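You operate a simulated robot arm through the tools that you are given. There is no shell and no other tool. Be economical: measure what you need, move in short steps, check, and stop when the job is done.

Carry out the task below with a simulated robot arm. There is one attempt and no reset: what you move stays moved.

TASK
Take the 9 W bulb box from the sawhorse table and put it on the black loose pedal there.

The check looks at the end state, three seconds after you hand in, the way a careful person would. Anything else that was tipped, shoved, dropped, spilled or broken makes it a failure.

THE ROBOT
A 7-joint arm with a two-finger parallel gripper, fixed in place. Base frame: the origin is at the foot of the arm, x ahead of it, y to its left, z up; the work surface is at about z = 800. Lengths are in mm, angles in rad, forces in N, time in s.
With the tool pointing down near the work surface it reaches from about 240 to 680 mm from the base axis. Its first joint turns from -1.152 to 1.152 rad. Payload 2.4 kg.
The TCP is the grasp point between the finger pads, 30 mm short of the fingertips. In the tool frame z runs along the fingers and y along their closing line. Largest opening 94 mm; finger width 28, thickness 10; the body of the gripper, 50 by 96 mm, starts 55 mm behind the TCP.
Orientation is that of the tool frame in the base frame, as [roll, pitch, yaw] about the fixed x, y, z axes, in that order (R = Rz(yaw) Ry(pitch) Rx(roll)). With the fingers straight down and closing along the base's y, the tool's x points along the base's -x, its y along +y and its z along -z.

THE INTERFACE
- The arm moves only by the tool jog_arm. Its argument "deltas" is a list of rows, each a list of 2 entries, a list of its own where there are three numbers: the shift along the tool's x, y, z in units of 40 mm (1.0 is 40 mm), then the turn about the tool's z in units of 5 degrees (1.0 is 5 degrees). In form: [[[x, y, z], yaw], ...]. A call has 1 to 8 rows; each row shifts and turns the commanded pose from where the row before left it, along the tool's axes as they then stand. "claw" is the opening, from 0 (shut) to 1 (fully open), set as the call begins (left out, the last holds). A call with a number of a shift or a turn outside -1 to 1 is refused whole. Rows are played at 5 a second. More than 50 mm and 0.15 rad between two rows, or a gripper value outside its range, and nothing of the call is played. A pose out of reach is approached as far as the arm can. The call stops where the force on the tool passes 40 N (or 10 N more than at its start, if that is more) or the arm is blocked; 0.2 s more then pass. The fingers move at their own pace (about 153 mm/s each) and stop on an object; they squeeze with about 29 N. The grip force told is the motor's: it shows also when the fingers shut on nothing. Time passes only in rows, and 0.2 s behind the last, so rows that do not move let the fingers close. The reply holds the time, the measured pose of the TCP, the force on the tool along the base axes, the opening and the grip force, in the units named above and with some noise, and new pictures: "views" is both (left out), scene, wrist or none.
- Cameras (640 x 400 px; columns grow to the right, rows downward): "scene" is fixed at [25.3, 464.5, 1446.7]; the picture's right is [-0.85, -0.52, 0.00], its down [-0.29, 0.47, -0.83] and it looks along [0.44, -0.71, -0.55] (base axes); focal length 372 px, centre (320, 200). "wrist" rides on the gripper at [76, 14, -102] in the tool frame; the picture's right is [-0.18, 0.98, 0.00], its down [-0.75, -0.14, -0.64] and it looks along [-0.63, -0.12, 0.77] (tool axes); focal length 243 px, centre (320, 200).
- measure_at(camera, pixels): for up to 12 pixels [column, row] of the newest picture of that camera ("zoom" is the newest enlarged one), the place [x, y, z] in the base frame of the surface seen there, good to about 2 mm. It takes no simulated time.
- zoom(camera, box): a new picture of the part [left, top, right, bottom] of that camera's present view, enlarged. It takes no simulated time.
- hand_in(): hands the job in; it is judged then, once.

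Keep the steps short. Do not move on a guess: measure, check each grasp and each placing, and mend mistakes. In all there are 60 turns and 170 pictures (those below and enlarged ones count). Leave the gripper open and the arm clear of the work at the hand-in unless told otherwise, and finish with a single line.

The tools are called after "Emit:" by a JSON object that holds its "op" and its "data". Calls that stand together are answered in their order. jog_arm: Moves the arm, as the interface text tells. Its arguments: {"type":"object","properties":{"deltas":{"type":"array","items":{"type":"array"}},"claw":{"type":"number"},"views":{"type":"string","enum":["both","scene","wrist","none"]}},"required":["deltas"]} The other tools are called the same way: measure_at (camera, pixels) gives the place of the surface under pixels of a picture; zoom (camera, box) takes an enlarged picture of a part of a camera's view; hand_in () hands the job in.

At the start:

```text
time_s: 0.0
eef_pos: [428.6, -53.2, 1109.4]
ee_rot: [3.142, 0.002, 3.14]
force: [0.1, -0.6, 0.0]
finger_gap: 93.8
gripper_force: 0.1
```

scene: 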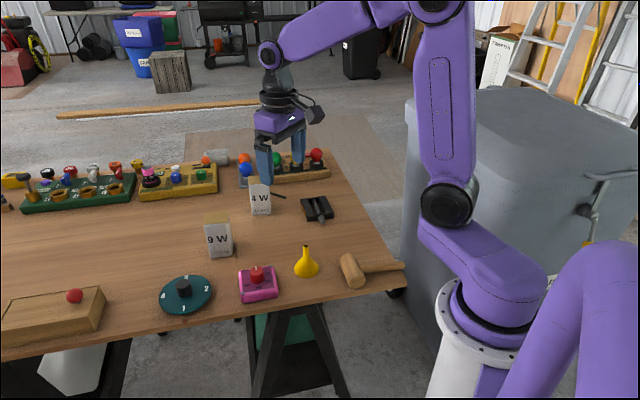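
wrist: 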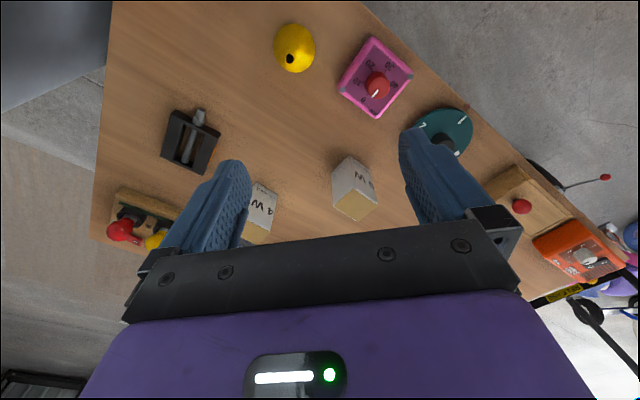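

I see the 9 W box at about (218,240) and a black thing at (317,208). I'll enlarge both to make sure of them.

Emit:
{"op": "zoom", "data": {"camera": "scene", "box": [180, 140, 360, 260]}}

Emit:
{"op": "zoom", "data": {"camera": "wrist", "box": [90, 80, 410, 280]}}

Emit:
{"op": "zoom", "data": {"camera": "scene", "box": [0, 140, 240, 320]}}

```text
3.33 times, centred on (270, 200) of scene
```

zoom: 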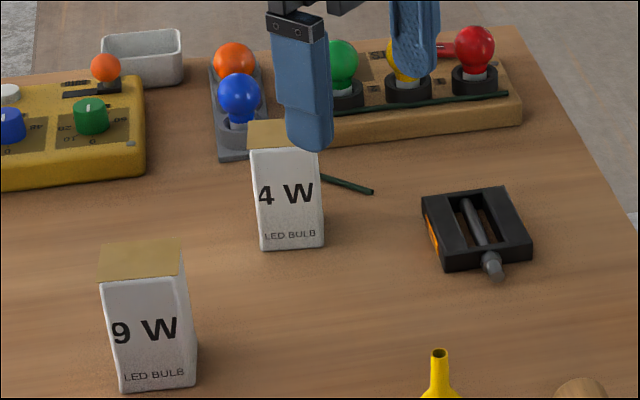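

```text
2.00 times, centred on (250, 180) of wrist
```

zoom: 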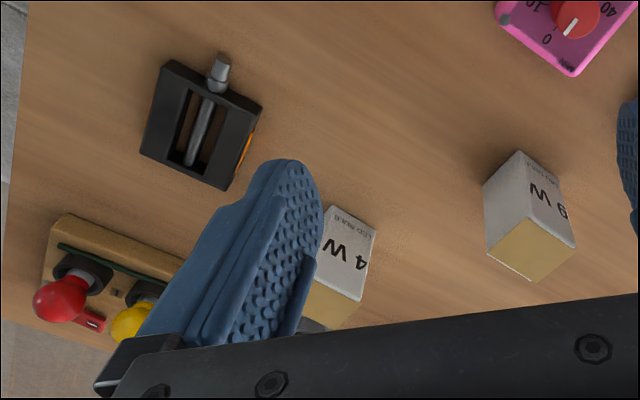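

```text
2.22 times, centred on (120, 230) of scene
```

zoom: 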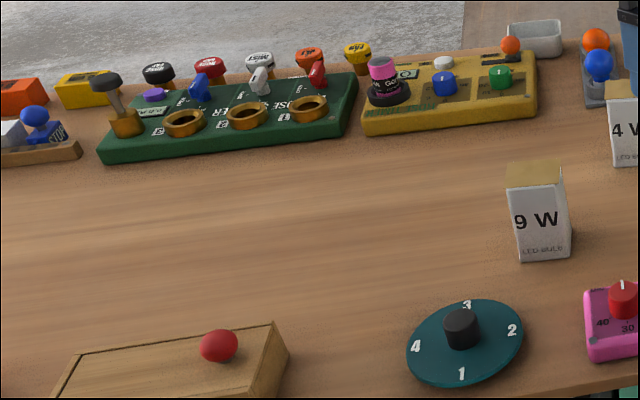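

The black pedal is the bicycle pedal at (317,208). Next I'll measure the box top and foot, and the pedal's frame and axle.

Emit:
{"op": "measure_at", "data": {"camera": "scene", "pixels": [[206, 216], [227, 215], [229, 221], [207, 222], [211, 254], [231, 253], [217, 218], [220, 240]]}}

Emit:
{"op": "zoom", "data": {"camera": "scene", "box": [285, 185, 349, 225]}}

Emit:
{"op": "measure_at", "data": {"camera": "wrist", "pixels": [[336, 208], [353, 191], [374, 202], [356, 218], [355, 205]]}}

```text
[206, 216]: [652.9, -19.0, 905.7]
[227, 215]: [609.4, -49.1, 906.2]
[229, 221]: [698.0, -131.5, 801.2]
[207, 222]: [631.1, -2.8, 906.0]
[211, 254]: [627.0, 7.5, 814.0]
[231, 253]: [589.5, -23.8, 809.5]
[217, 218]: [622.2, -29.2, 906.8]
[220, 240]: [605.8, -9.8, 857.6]
```

```text
10.00 times, centred on (317, 205) of scene
```

zoom: 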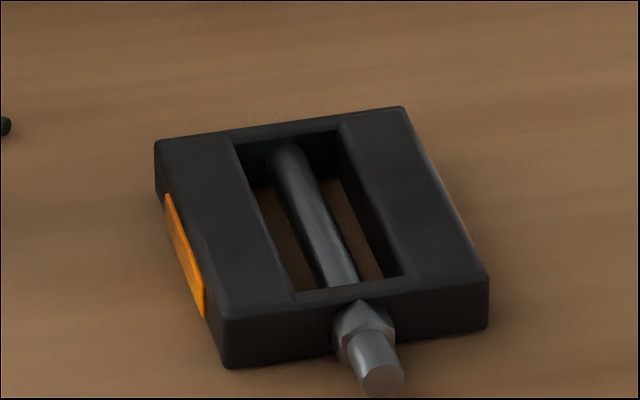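

```text
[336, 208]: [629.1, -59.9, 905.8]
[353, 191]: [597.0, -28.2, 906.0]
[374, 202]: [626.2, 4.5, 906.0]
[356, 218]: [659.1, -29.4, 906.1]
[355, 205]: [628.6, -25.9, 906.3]
```

The box is square, about 48 mm, turned 45°, with its top at z 906 and centre near (628,-28). Now the pedal.

Emit:
{"op": "measure_at", "data": {"camera": "zoom", "pixels": [[162, 146], [400, 112], [480, 270], [228, 338], [195, 220], [410, 190], [290, 140], [325, 296], [310, 220], [380, 375], [362, 312], [375, 345]]}}

Emit:
{"op": "measure_at", "data": {"camera": "wrist", "pixels": [[174, 113], [218, 132], [203, 171], [164, 156], [175, 135], [210, 150]]}}

```text
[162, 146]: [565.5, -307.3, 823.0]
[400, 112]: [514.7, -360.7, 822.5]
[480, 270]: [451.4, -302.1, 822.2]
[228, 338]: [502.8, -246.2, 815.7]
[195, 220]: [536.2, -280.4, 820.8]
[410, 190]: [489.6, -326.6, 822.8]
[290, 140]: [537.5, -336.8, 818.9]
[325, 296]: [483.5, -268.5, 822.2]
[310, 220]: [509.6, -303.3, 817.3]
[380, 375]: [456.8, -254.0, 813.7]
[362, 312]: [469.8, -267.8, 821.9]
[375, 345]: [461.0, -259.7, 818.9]
```

```text
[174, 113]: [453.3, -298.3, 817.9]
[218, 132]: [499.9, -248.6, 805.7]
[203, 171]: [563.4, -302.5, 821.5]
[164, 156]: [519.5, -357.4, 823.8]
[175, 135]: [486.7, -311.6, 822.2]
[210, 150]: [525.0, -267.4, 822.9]
```

The pedal's top is at z ≈ 822.5, centre about (508,-304), 74 by 87 mm, so it's big enough for the box to stand on. First I'll move above the box at a safe height, then turn the tool 45° to match it.

Emit:
{"op": "jog_arm", "data": {"deltas": [[[-0.83, 0.105, 0.375], 0], [[-0.83, 0.105, 0.375], 0], [[-0.83, 0.105, 0.375], 0], [[-0.83, 0.105, 0.375], 0], [[-0.83, 0.105, 0.375], 0], [[-0.83, 0.105, 0.375], 0]], "claw": 1, "views": "none"}}

Emit:
{"op": "jog_arm", "data": {"deltas": [[[0, 0, 0], 1], [[0, 0, 0], 1], [[0, 0, 0], 1], [[0, 0, 0], 1], [[0, 0, 0], 1], [[0, 0, 0], 1], [[0, 0, 0], 1], [[0, 0, 0], 1]], "views": "none"}}

Emit:
{"op": "jog_arm", "data": {"deltas": [[[0, 0, 0], 1], [[0, 0, 0], 0]]}}

```text
time_s: 1.4
eef_pos: [630.7, -26.8, 1019.4]
ee_rot: [3.142, 0.0, 3.141]
force: [0.4, 0.2, 0.2]
finger_gap: 93.9
gripper_force: 0.1
```

```text
time_s: 3.2
eef_pos: [629.2, -26.6, 1019.7]
ee_rot: [-3.141, 0.001, 2.442]
force: [-0.2, -0.5, -0.4]
finger_gap: 94.0
gripper_force: 0.1
```

```text
time_s: 3.8
eef_pos: [629.1, -26.7, 1019.1]
ee_rot: [-3.14, 0.002, 2.355]
force: [-0.7, -0.1, 0.3]
finger_gap: 93.8
gripper_force: 0.0
```

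scene: 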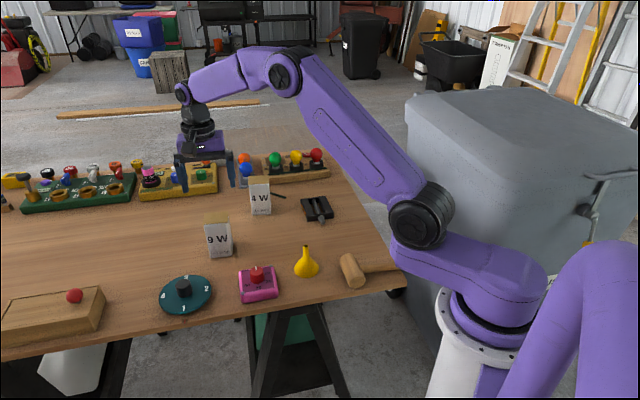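
wrist: 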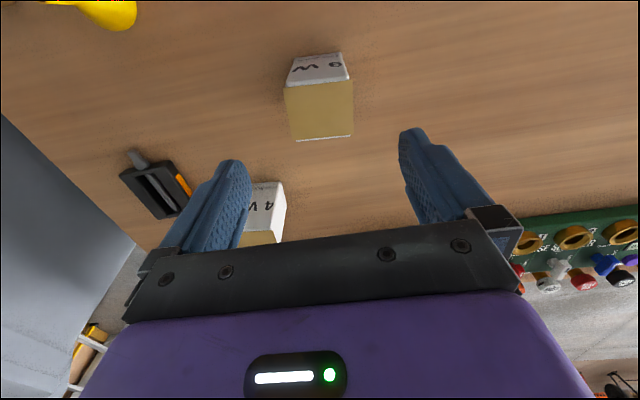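

The gripper lies over the box with the faces lined up in the wrist picture. I'll measure the box top again, and the 4 W neighbour at (262,210) for clearance.

Emit:
{"op": "measure_at", "data": {"camera": "wrist", "pixels": [[287, 90], [349, 84], [351, 133], [295, 138], [320, 110], [262, 239], [280, 238], [262, 225]]}}

Emit:
{"op": "measure_at", "data": {"camera": "scene", "pixels": [[252, 182], [268, 181], [254, 210], [269, 212], [206, 216], [227, 215], [207, 222]]}}

```text
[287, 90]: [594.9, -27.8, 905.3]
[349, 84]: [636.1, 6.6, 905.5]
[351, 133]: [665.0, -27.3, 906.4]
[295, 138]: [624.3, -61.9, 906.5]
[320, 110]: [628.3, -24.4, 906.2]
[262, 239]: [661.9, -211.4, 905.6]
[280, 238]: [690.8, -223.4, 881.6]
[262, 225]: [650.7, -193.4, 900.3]
```

```text
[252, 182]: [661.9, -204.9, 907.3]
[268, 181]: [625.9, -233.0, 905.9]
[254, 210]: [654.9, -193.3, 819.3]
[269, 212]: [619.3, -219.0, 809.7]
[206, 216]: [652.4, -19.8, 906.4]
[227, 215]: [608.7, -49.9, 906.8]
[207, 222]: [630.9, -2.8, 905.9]
```

I'll enlarge the box top to get its exact angle.

Emit:
{"op": "zoom", "data": {"camera": "wrist", "box": [256, 40, 384, 120]}}

Emit:
{"op": "zoom", "data": {"camera": "wrist", "box": [272, 70, 368, 150]}}

```text
5.00 times, centred on (320, 80) of wrist
```

zoom: 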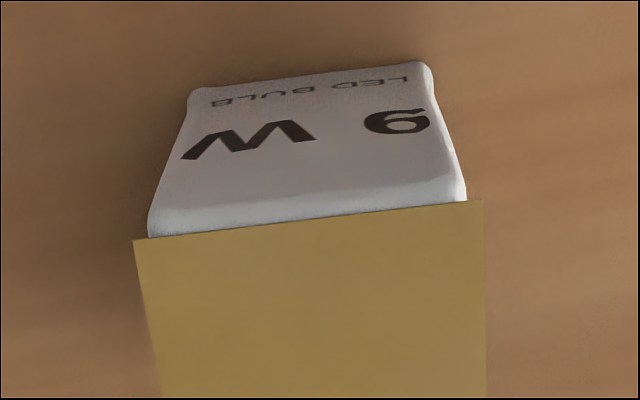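

```text
5.00 times, centred on (320, 110) of wrist
```

zoom: 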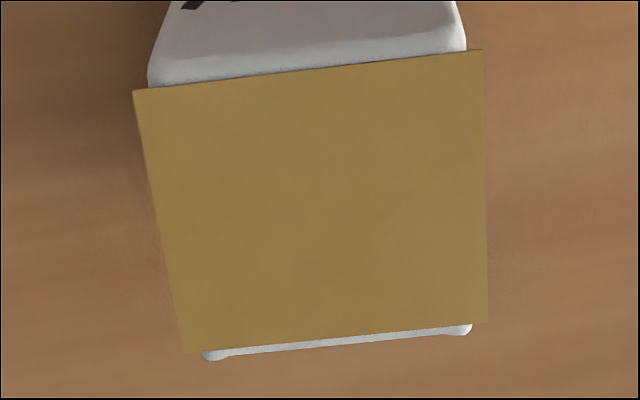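

Emit:
{"op": "measure_at", "data": {"camera": "zoom", "pixels": [[138, 94], [480, 54], [485, 318], [190, 347], [160, 210], [482, 190]]}}

```text
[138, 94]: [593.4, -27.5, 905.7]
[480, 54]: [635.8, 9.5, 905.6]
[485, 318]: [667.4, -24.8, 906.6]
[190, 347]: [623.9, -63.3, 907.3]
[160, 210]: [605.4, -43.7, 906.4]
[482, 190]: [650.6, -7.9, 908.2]
```

The top is about 57 by 47 mm, with the long edge at about 41.6°, so the tool needs 3.4° more. I'll turn and go down part of the way.

Emit:
{"op": "jog_arm", "data": {"deltas": [[[0, 0, 0], 0.68], [[0, 0, 0.7], 0], [[0, 0, 0.7], 0], [[0, 0, 0.7], 0], [[0, 0, 0], 0]]}}

```text
time_s: 5.0
eef_pos: [628.9, -27.0, 934.7]
ee_rot: [3.141, -0.001, 2.298]
force: [-0.7, 0.3, 0.2]
finger_gap: 94.0
gripper_force: 0.0
```

scene: 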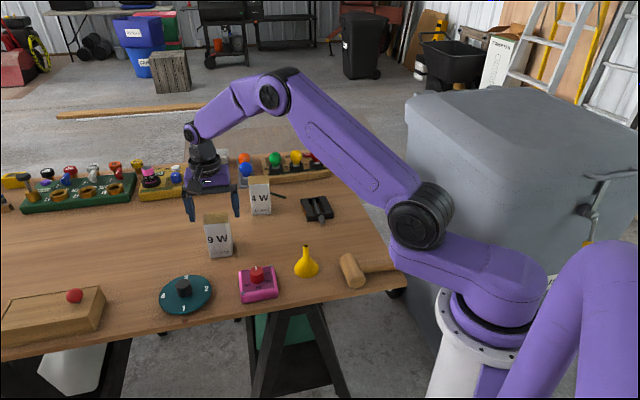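
wrist: 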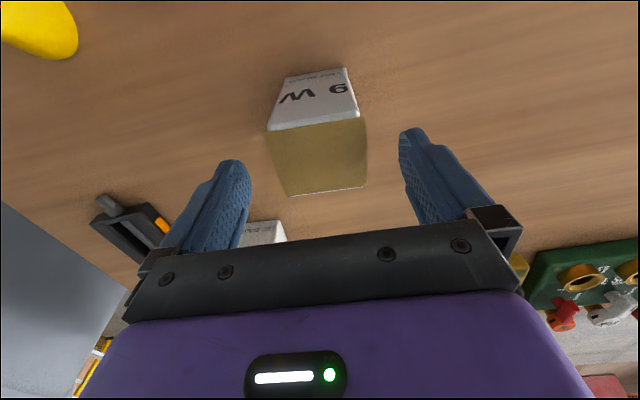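

The box top (317,157) is centred between the fingers with room on both sides. I'll go down 67 mm without closing.

Emit:
{"op": "jog_arm", "data": {"deltas": [[[0, 0, 0.42], 0], [[0, 0, 0.42], 0], [[0, 0, 0.42], 0], [[0, 0, 0.41], 0], [[0, 0, 0], 0]]}}

```text
time_s: 6.2
eef_pos: [628.4, -28.0, 868.5]
ee_rot: [-3.141, -0.002, 2.296]
force: [0.8, 0.4, 0.7]
finger_gap: 93.7
gripper_force: 0.0
```

scene: 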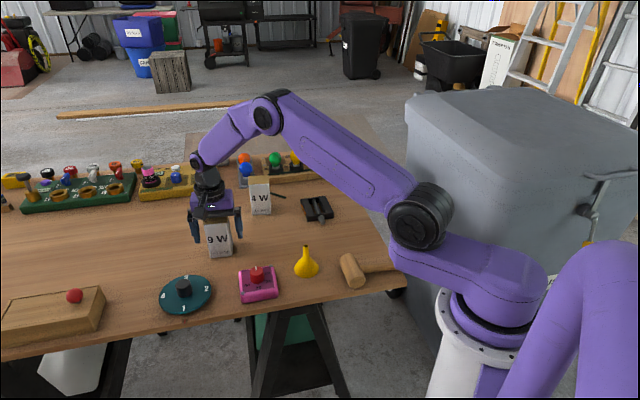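
wrist: 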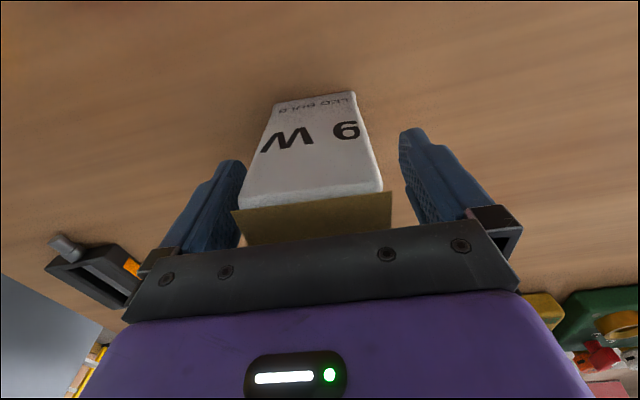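

The fingers straddle the box with nothing touched. I'll close now with rows that don't move.

Emit:
{"op": "jog_arm", "data": {"deltas": [[[0, 0, 0], 0], [[0, 0, 0], 0], [[0, 0, 0], 0], [[0, 0, 0], 0]], "claw": 0}}

```text
time_s: 7.2
eef_pos: [628.4, -26.7, 867.5]
ee_rot: [3.141, 0.002, 2.296]
force: [-0.2, 0.5, 0.4]
finger_gap: 61.5
gripper_force: 28.6
```

scene: 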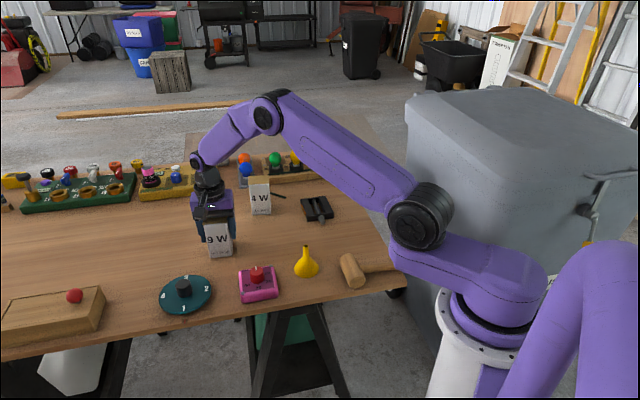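
wrist: 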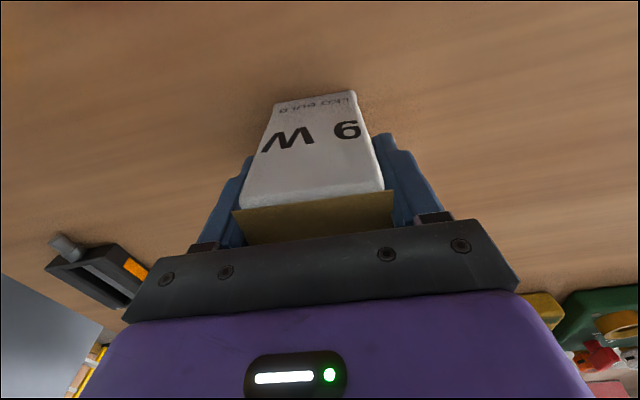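

The fingers stopped at 61.5 mm with 28.6 N, so the box is held. I'll lift it 20 mm first as a check, then the rest of the way, high enough to clear the 4 W box.

Emit:
{"op": "jog_arm", "data": {"deltas": [[[0, 0, -0.25], 0], [[0, 0, -0.25], 0], [[0, 0, 0], 0]]}}

Emit:
{"op": "jog_arm", "data": {"deltas": [[[0, 0, -0.5], 0], [[0, 0, -0.5], 0], [[0, 0, -0.5], 0], [[0, 0, -0.5], 0], [[0, 0, -0.5], 0], [[0, 0, -0.5], 0], [[0, 0, 0], 0]]}}

```text
time_s: 8.0
eef_pos: [626.9, -26.9, 887.8]
ee_rot: [3.141, -0.001, 2.297]
force: [-0.4, -0.4, -2.0]
finger_gap: 61.5
gripper_force: 29.4
```

scene: 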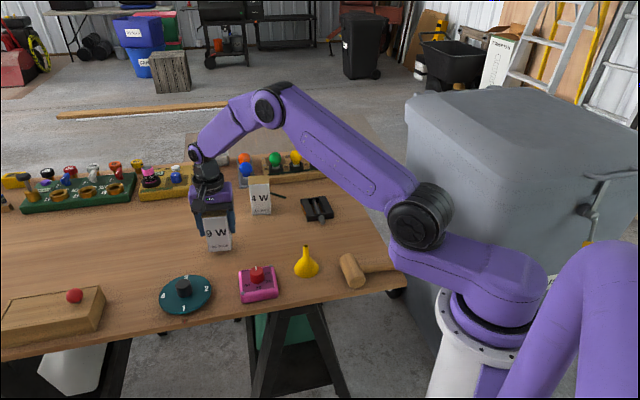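
wrist: 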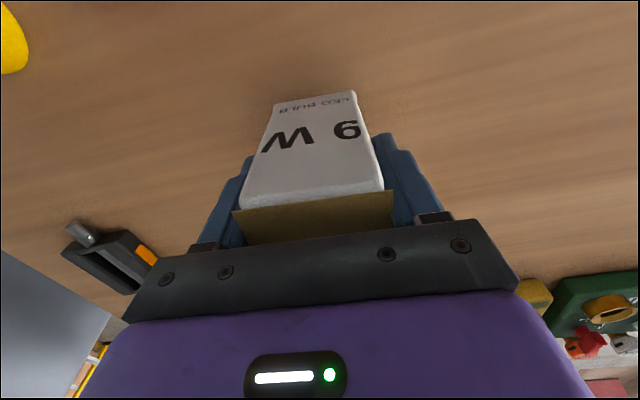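

```text
time_s: 9.6
eef_pos: [629.5, -26.8, 1007.4]
ee_rot: [3.141, 0.0, 2.297]
force: [0.2, -0.3, 0.5]
finger_gap: 61.7
gripper_force: 28.4
```

scene: 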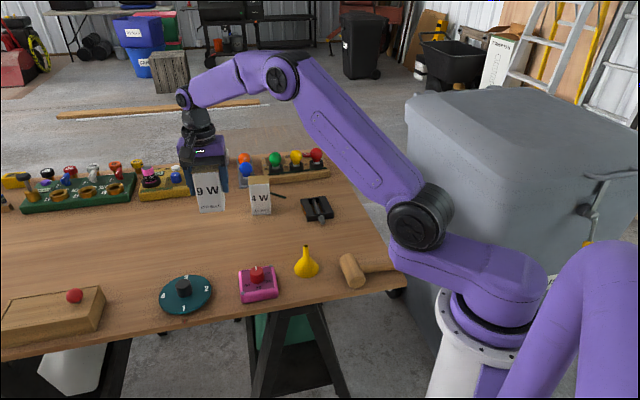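
wrist: 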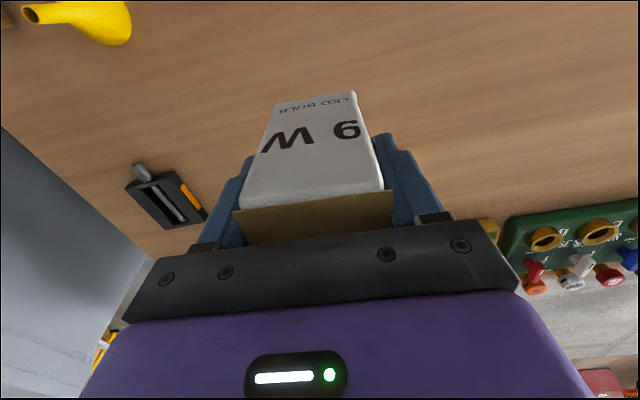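

The box is lifted and held steady, and the 4 W box hasn't moved. I'll carry it at this height to above the pedal centre (508,-304) and turn 5° to match the pedal.

Emit:
{"op": "jog_arm", "data": {"deltas": [[[-0.397, -0.86, 0], 0], [[-0.397, -0.86, 0], 0], [[-0.397, -0.86, 0], 0], [[-0.397, -0.86, 0], 0], [[-0.397, -0.86, 0], 0], [[-0.397, -0.86, 0], 0], [[-0.397, -0.86, 0], 0], [[-0.397, -0.86, 0], 0]], "views": "none"}}

Emit:
{"op": "jog_arm", "data": {"deltas": [[[0, 0, 0], -1], [[0, 0, 0], 0]]}}

```text
time_s: 11.4
eef_pos: [506.4, -305.6, 1008.6]
ee_rot: [-3.141, 0.0, 2.299]
force: [0.8, -0.6, -0.9]
finger_gap: 61.6
gripper_force: 28.8
```

```text
time_s: 12.0
eef_pos: [505.7, -306.0, 1009.1]
ee_rot: [3.141, 0.001, 2.383]
force: [0.5, 0.3, -0.3]
finger_gap: 61.5
gripper_force: 29.4
```

scene: 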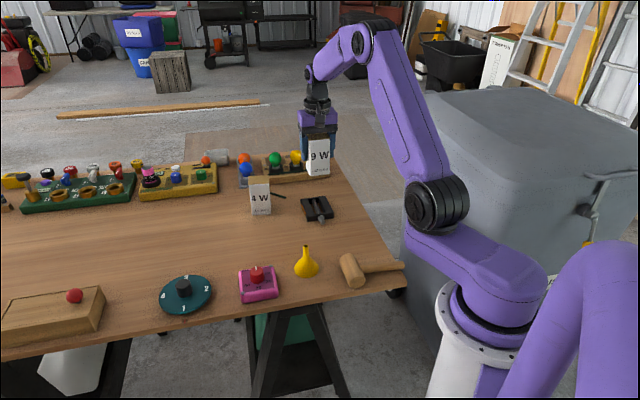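
wrist: 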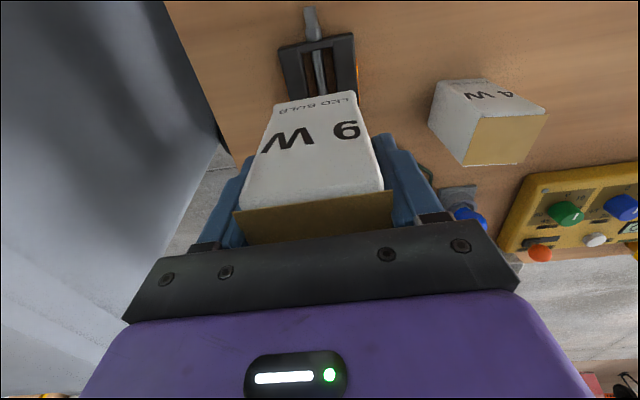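

The box hangs about 2 mm off the pedal centre. I'll correct that and go down to roughly 15 mm above the pedal.

Emit:
{"op": "jog_arm", "data": {"deltas": [[[0, 0.05, 0.5], 0], [[0, 0, 0.5], 0], [[0, 0, 0.5], 0], [[0, 0, 0.5], 0], [[0, 0, 0.6], 0], [[0, 0, 0], 0]]}}

Emit:
{"op": "zoom", "data": {"camera": "scene", "box": [270, 145, 366, 225]}}

```text
time_s: 13.4
eef_pos: [510.2, -305.3, 904.6]
ee_rot: [-3.141, -0.001, 2.383]
force: [0.0, -0.5, -1.1]
finger_gap: 61.5
gripper_force: 28.8
```

scene: 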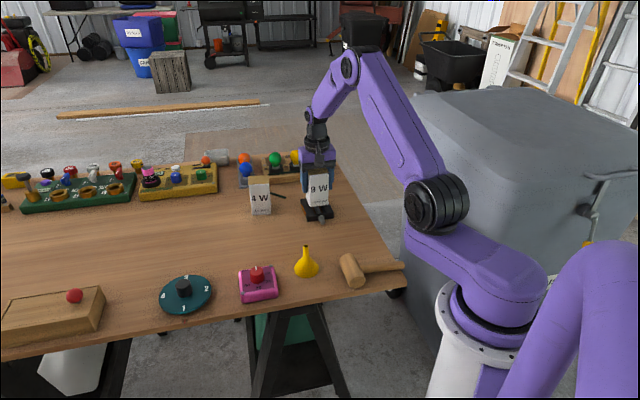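
wrist: 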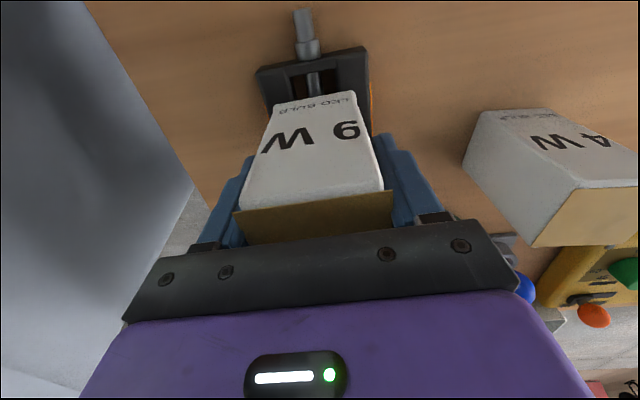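

```text
5.00 times, centred on (318, 185) of scene
```

zoom: 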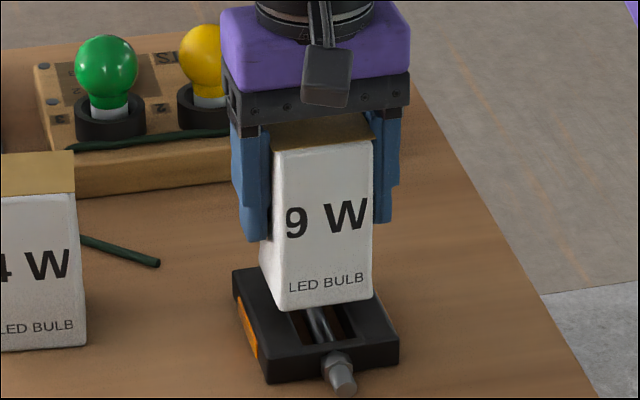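

The box lines up with the pedal. I'll measure its lower front edge and the pedal corners.

Emit:
{"op": "measure_at", "data": {"camera": "zoom", "pixels": [[290, 302], [365, 292], [325, 296], [272, 270], [275, 365], [392, 345], [240, 275]]}}

```text
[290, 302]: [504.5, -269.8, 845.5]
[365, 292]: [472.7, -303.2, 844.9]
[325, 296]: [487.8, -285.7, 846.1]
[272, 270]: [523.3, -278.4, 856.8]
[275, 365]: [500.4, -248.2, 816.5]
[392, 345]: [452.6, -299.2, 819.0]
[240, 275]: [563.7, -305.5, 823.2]
```

The box centre works out at about (506,-304), right over the pedal, with its bottom near z 837. I'll lower it gently.

Emit:
{"op": "jog_arm", "data": {"deltas": [[[0, 0, 0.1], 0], [[0, 0, 0.1], 0], [[0, 0, 0.1], 0], [[0, 0, 0], 0]], "views": "none"}}

Emit:
{"op": "jog_arm", "data": {"deltas": [[[0, 0, 0.03], 0], [[0, 0, 0], 0]], "views": "scene"}}

Emit:
{"op": "zoom", "data": {"camera": "scene", "box": [270, 145, 366, 225]}}

```text
time_s: 14.4
eef_pos: [508.9, -303.2, 894.0]
ee_rot: [3.141, 0.002, 2.385]
force: [-0.7, -0.1, -0.2]
finger_gap: 61.8
gripper_force: 28.8
```

```text
time_s: 15.0
eef_pos: [508.4, -303.6, 891.8]
ee_rot: [3.141, 0.0, 2.384]
force: [-0.1, -0.1, -1.1]
finger_gap: 61.7
gripper_force: 29.1
```

scene: 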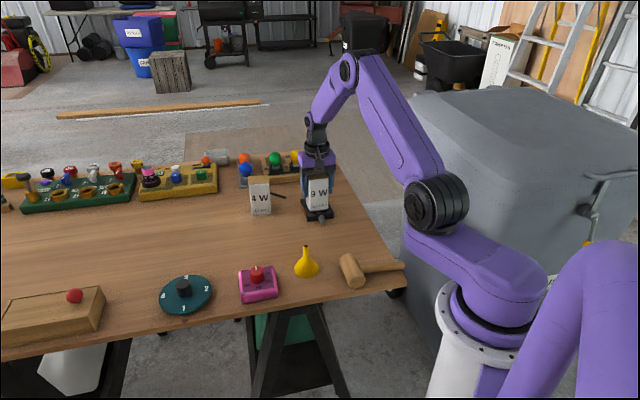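

```text
5.00 times, centred on (318, 185) of scene
```

zoom: 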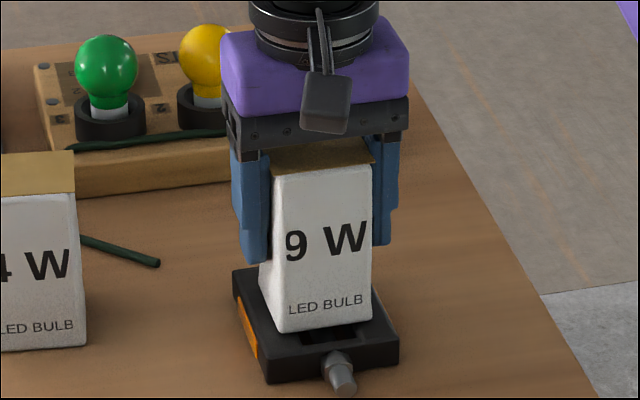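

There's no contact force yet and about 1–2 mm to go. I'll keep lowering in 1 mm steps until the force shows.

Emit:
{"op": "jog_arm", "data": {"deltas": [[[0, 0, 0.025], 0], [[0, 0, 0], 0]], "views": "none"}}

Emit:
{"op": "jog_arm", "data": {"deltas": [[[0, 0, 0.025], 0], [[0, 0, 0], 0]], "views": "none"}}

```text
time_s: 15.6
eef_pos: [508.3, -302.9, 889.9]
ee_rot: [3.141, 0.001, 2.386]
force: [-0.4, -0.4, 0.9]
finger_gap: 61.4
gripper_force: 29.4
```

```text
time_s: 16.2
eef_pos: [508.8, -303.2, 889.4]
ee_rot: [-3.141, 0.002, 2.384]
force: [-4.0, 1.4, 19.9]
finger_gap: 61.7
gripper_force: 28.8
```

The force has risen to 20 N, so the box is seated. I'll ease up half a millimetre, then open the fingers.

Emit:
{"op": "jog_arm", "data": {"deltas": [[[0, 0, -0.015], 0], [[0, 0, 0], 0]], "views": "none"}}

Emit:
{"op": "jog_arm", "data": {"deltas": [[[0, 0, 0], 0], [[0, 0, 0], 0], [[0, 0, 0], 0]], "claw": 1}}

Emit:
{"op": "zoom", "data": {"camera": "scene", "box": [270, 145, 366, 225]}}

```text
time_s: 16.8
eef_pos: [509.8, -303.1, 890.0]
ee_rot: [3.14, 0.001, 2.385]
force: [0.6, 1.1, 14.9]
finger_gap: 61.6
gripper_force: 29.1
```

```text
time_s: 17.6
eef_pos: [507.9, -303.8, 888.7]
ee_rot: [-3.141, 0.0, 2.385]
force: [-0.7, -0.6, 0.3]
finger_gap: 94.0
gripper_force: 0.0
```

scene: 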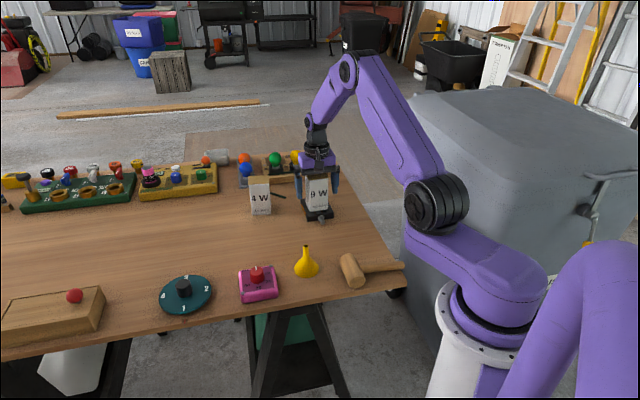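
wrist: 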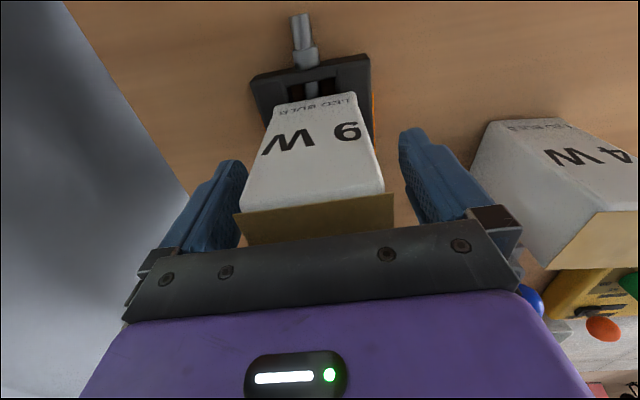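

```text
5.00 times, centred on (318, 185) of scene
```

zoom: 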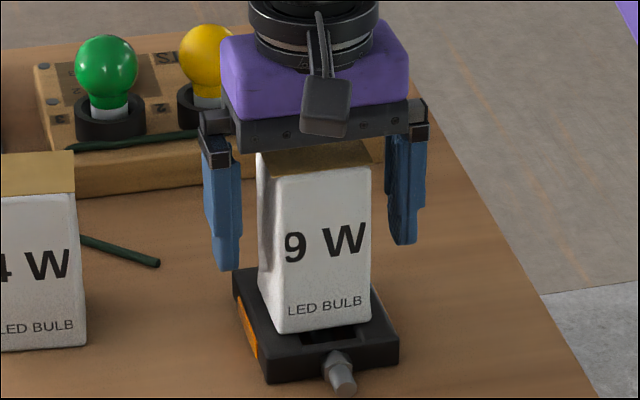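

The box stands upright on the pedal and the fingers are clear of it. I'll rise straight up and check again.

Emit:
{"op": "jog_arm", "data": {"deltas": [[[0, 0, -0.3], 0], [[0, 0, -0.6], 0], [[0, 0, -0.9], 0], [[0, 0, -0.9], 0], [[0, 0, -0.9], 0], [[0, 0, -0.9], 0], [[0, 0, 0], 0]]}}

Emit:
{"op": "zoom", "data": {"camera": "scene", "box": [270, 145, 366, 225]}}

```text
time_s: 19.2
eef_pos: [510.3, -304.4, 1069.0]
ee_rot: [3.141, -0.001, 2.383]
force: [-0.5, -0.1, 0.1]
finger_gap: 94.1
gripper_force: 0.1
```

scene: 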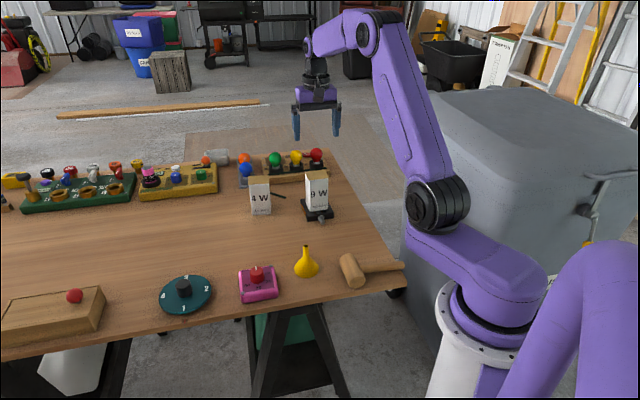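
wrist: 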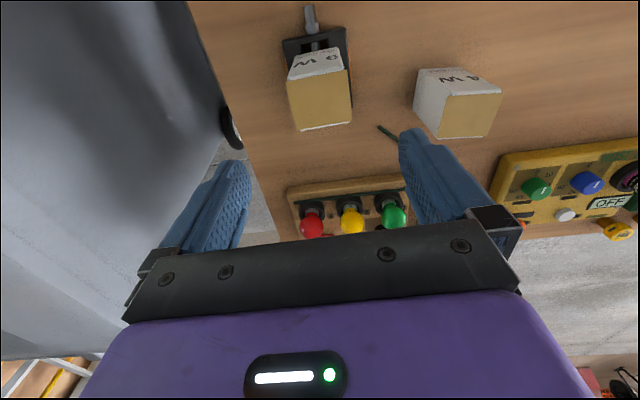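

```text
5.00 times, centred on (318, 185) of scene
```

zoom: 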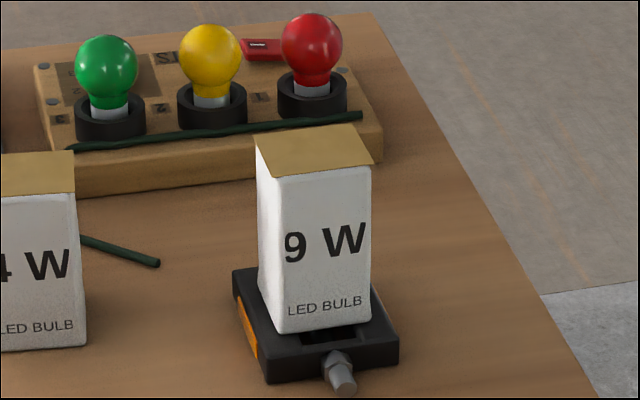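

The 9 W box stands steady on the pedal, nothing else has moved, and the arm is clear with the gripper open. I'm handing in.

Emit:
{"op": "hand_in", "data": {}}

```text
The job is handed in.
```

The 9 W bulb box is standing upright on the black pedal, nothing else was disturbed, and the job is handed in.
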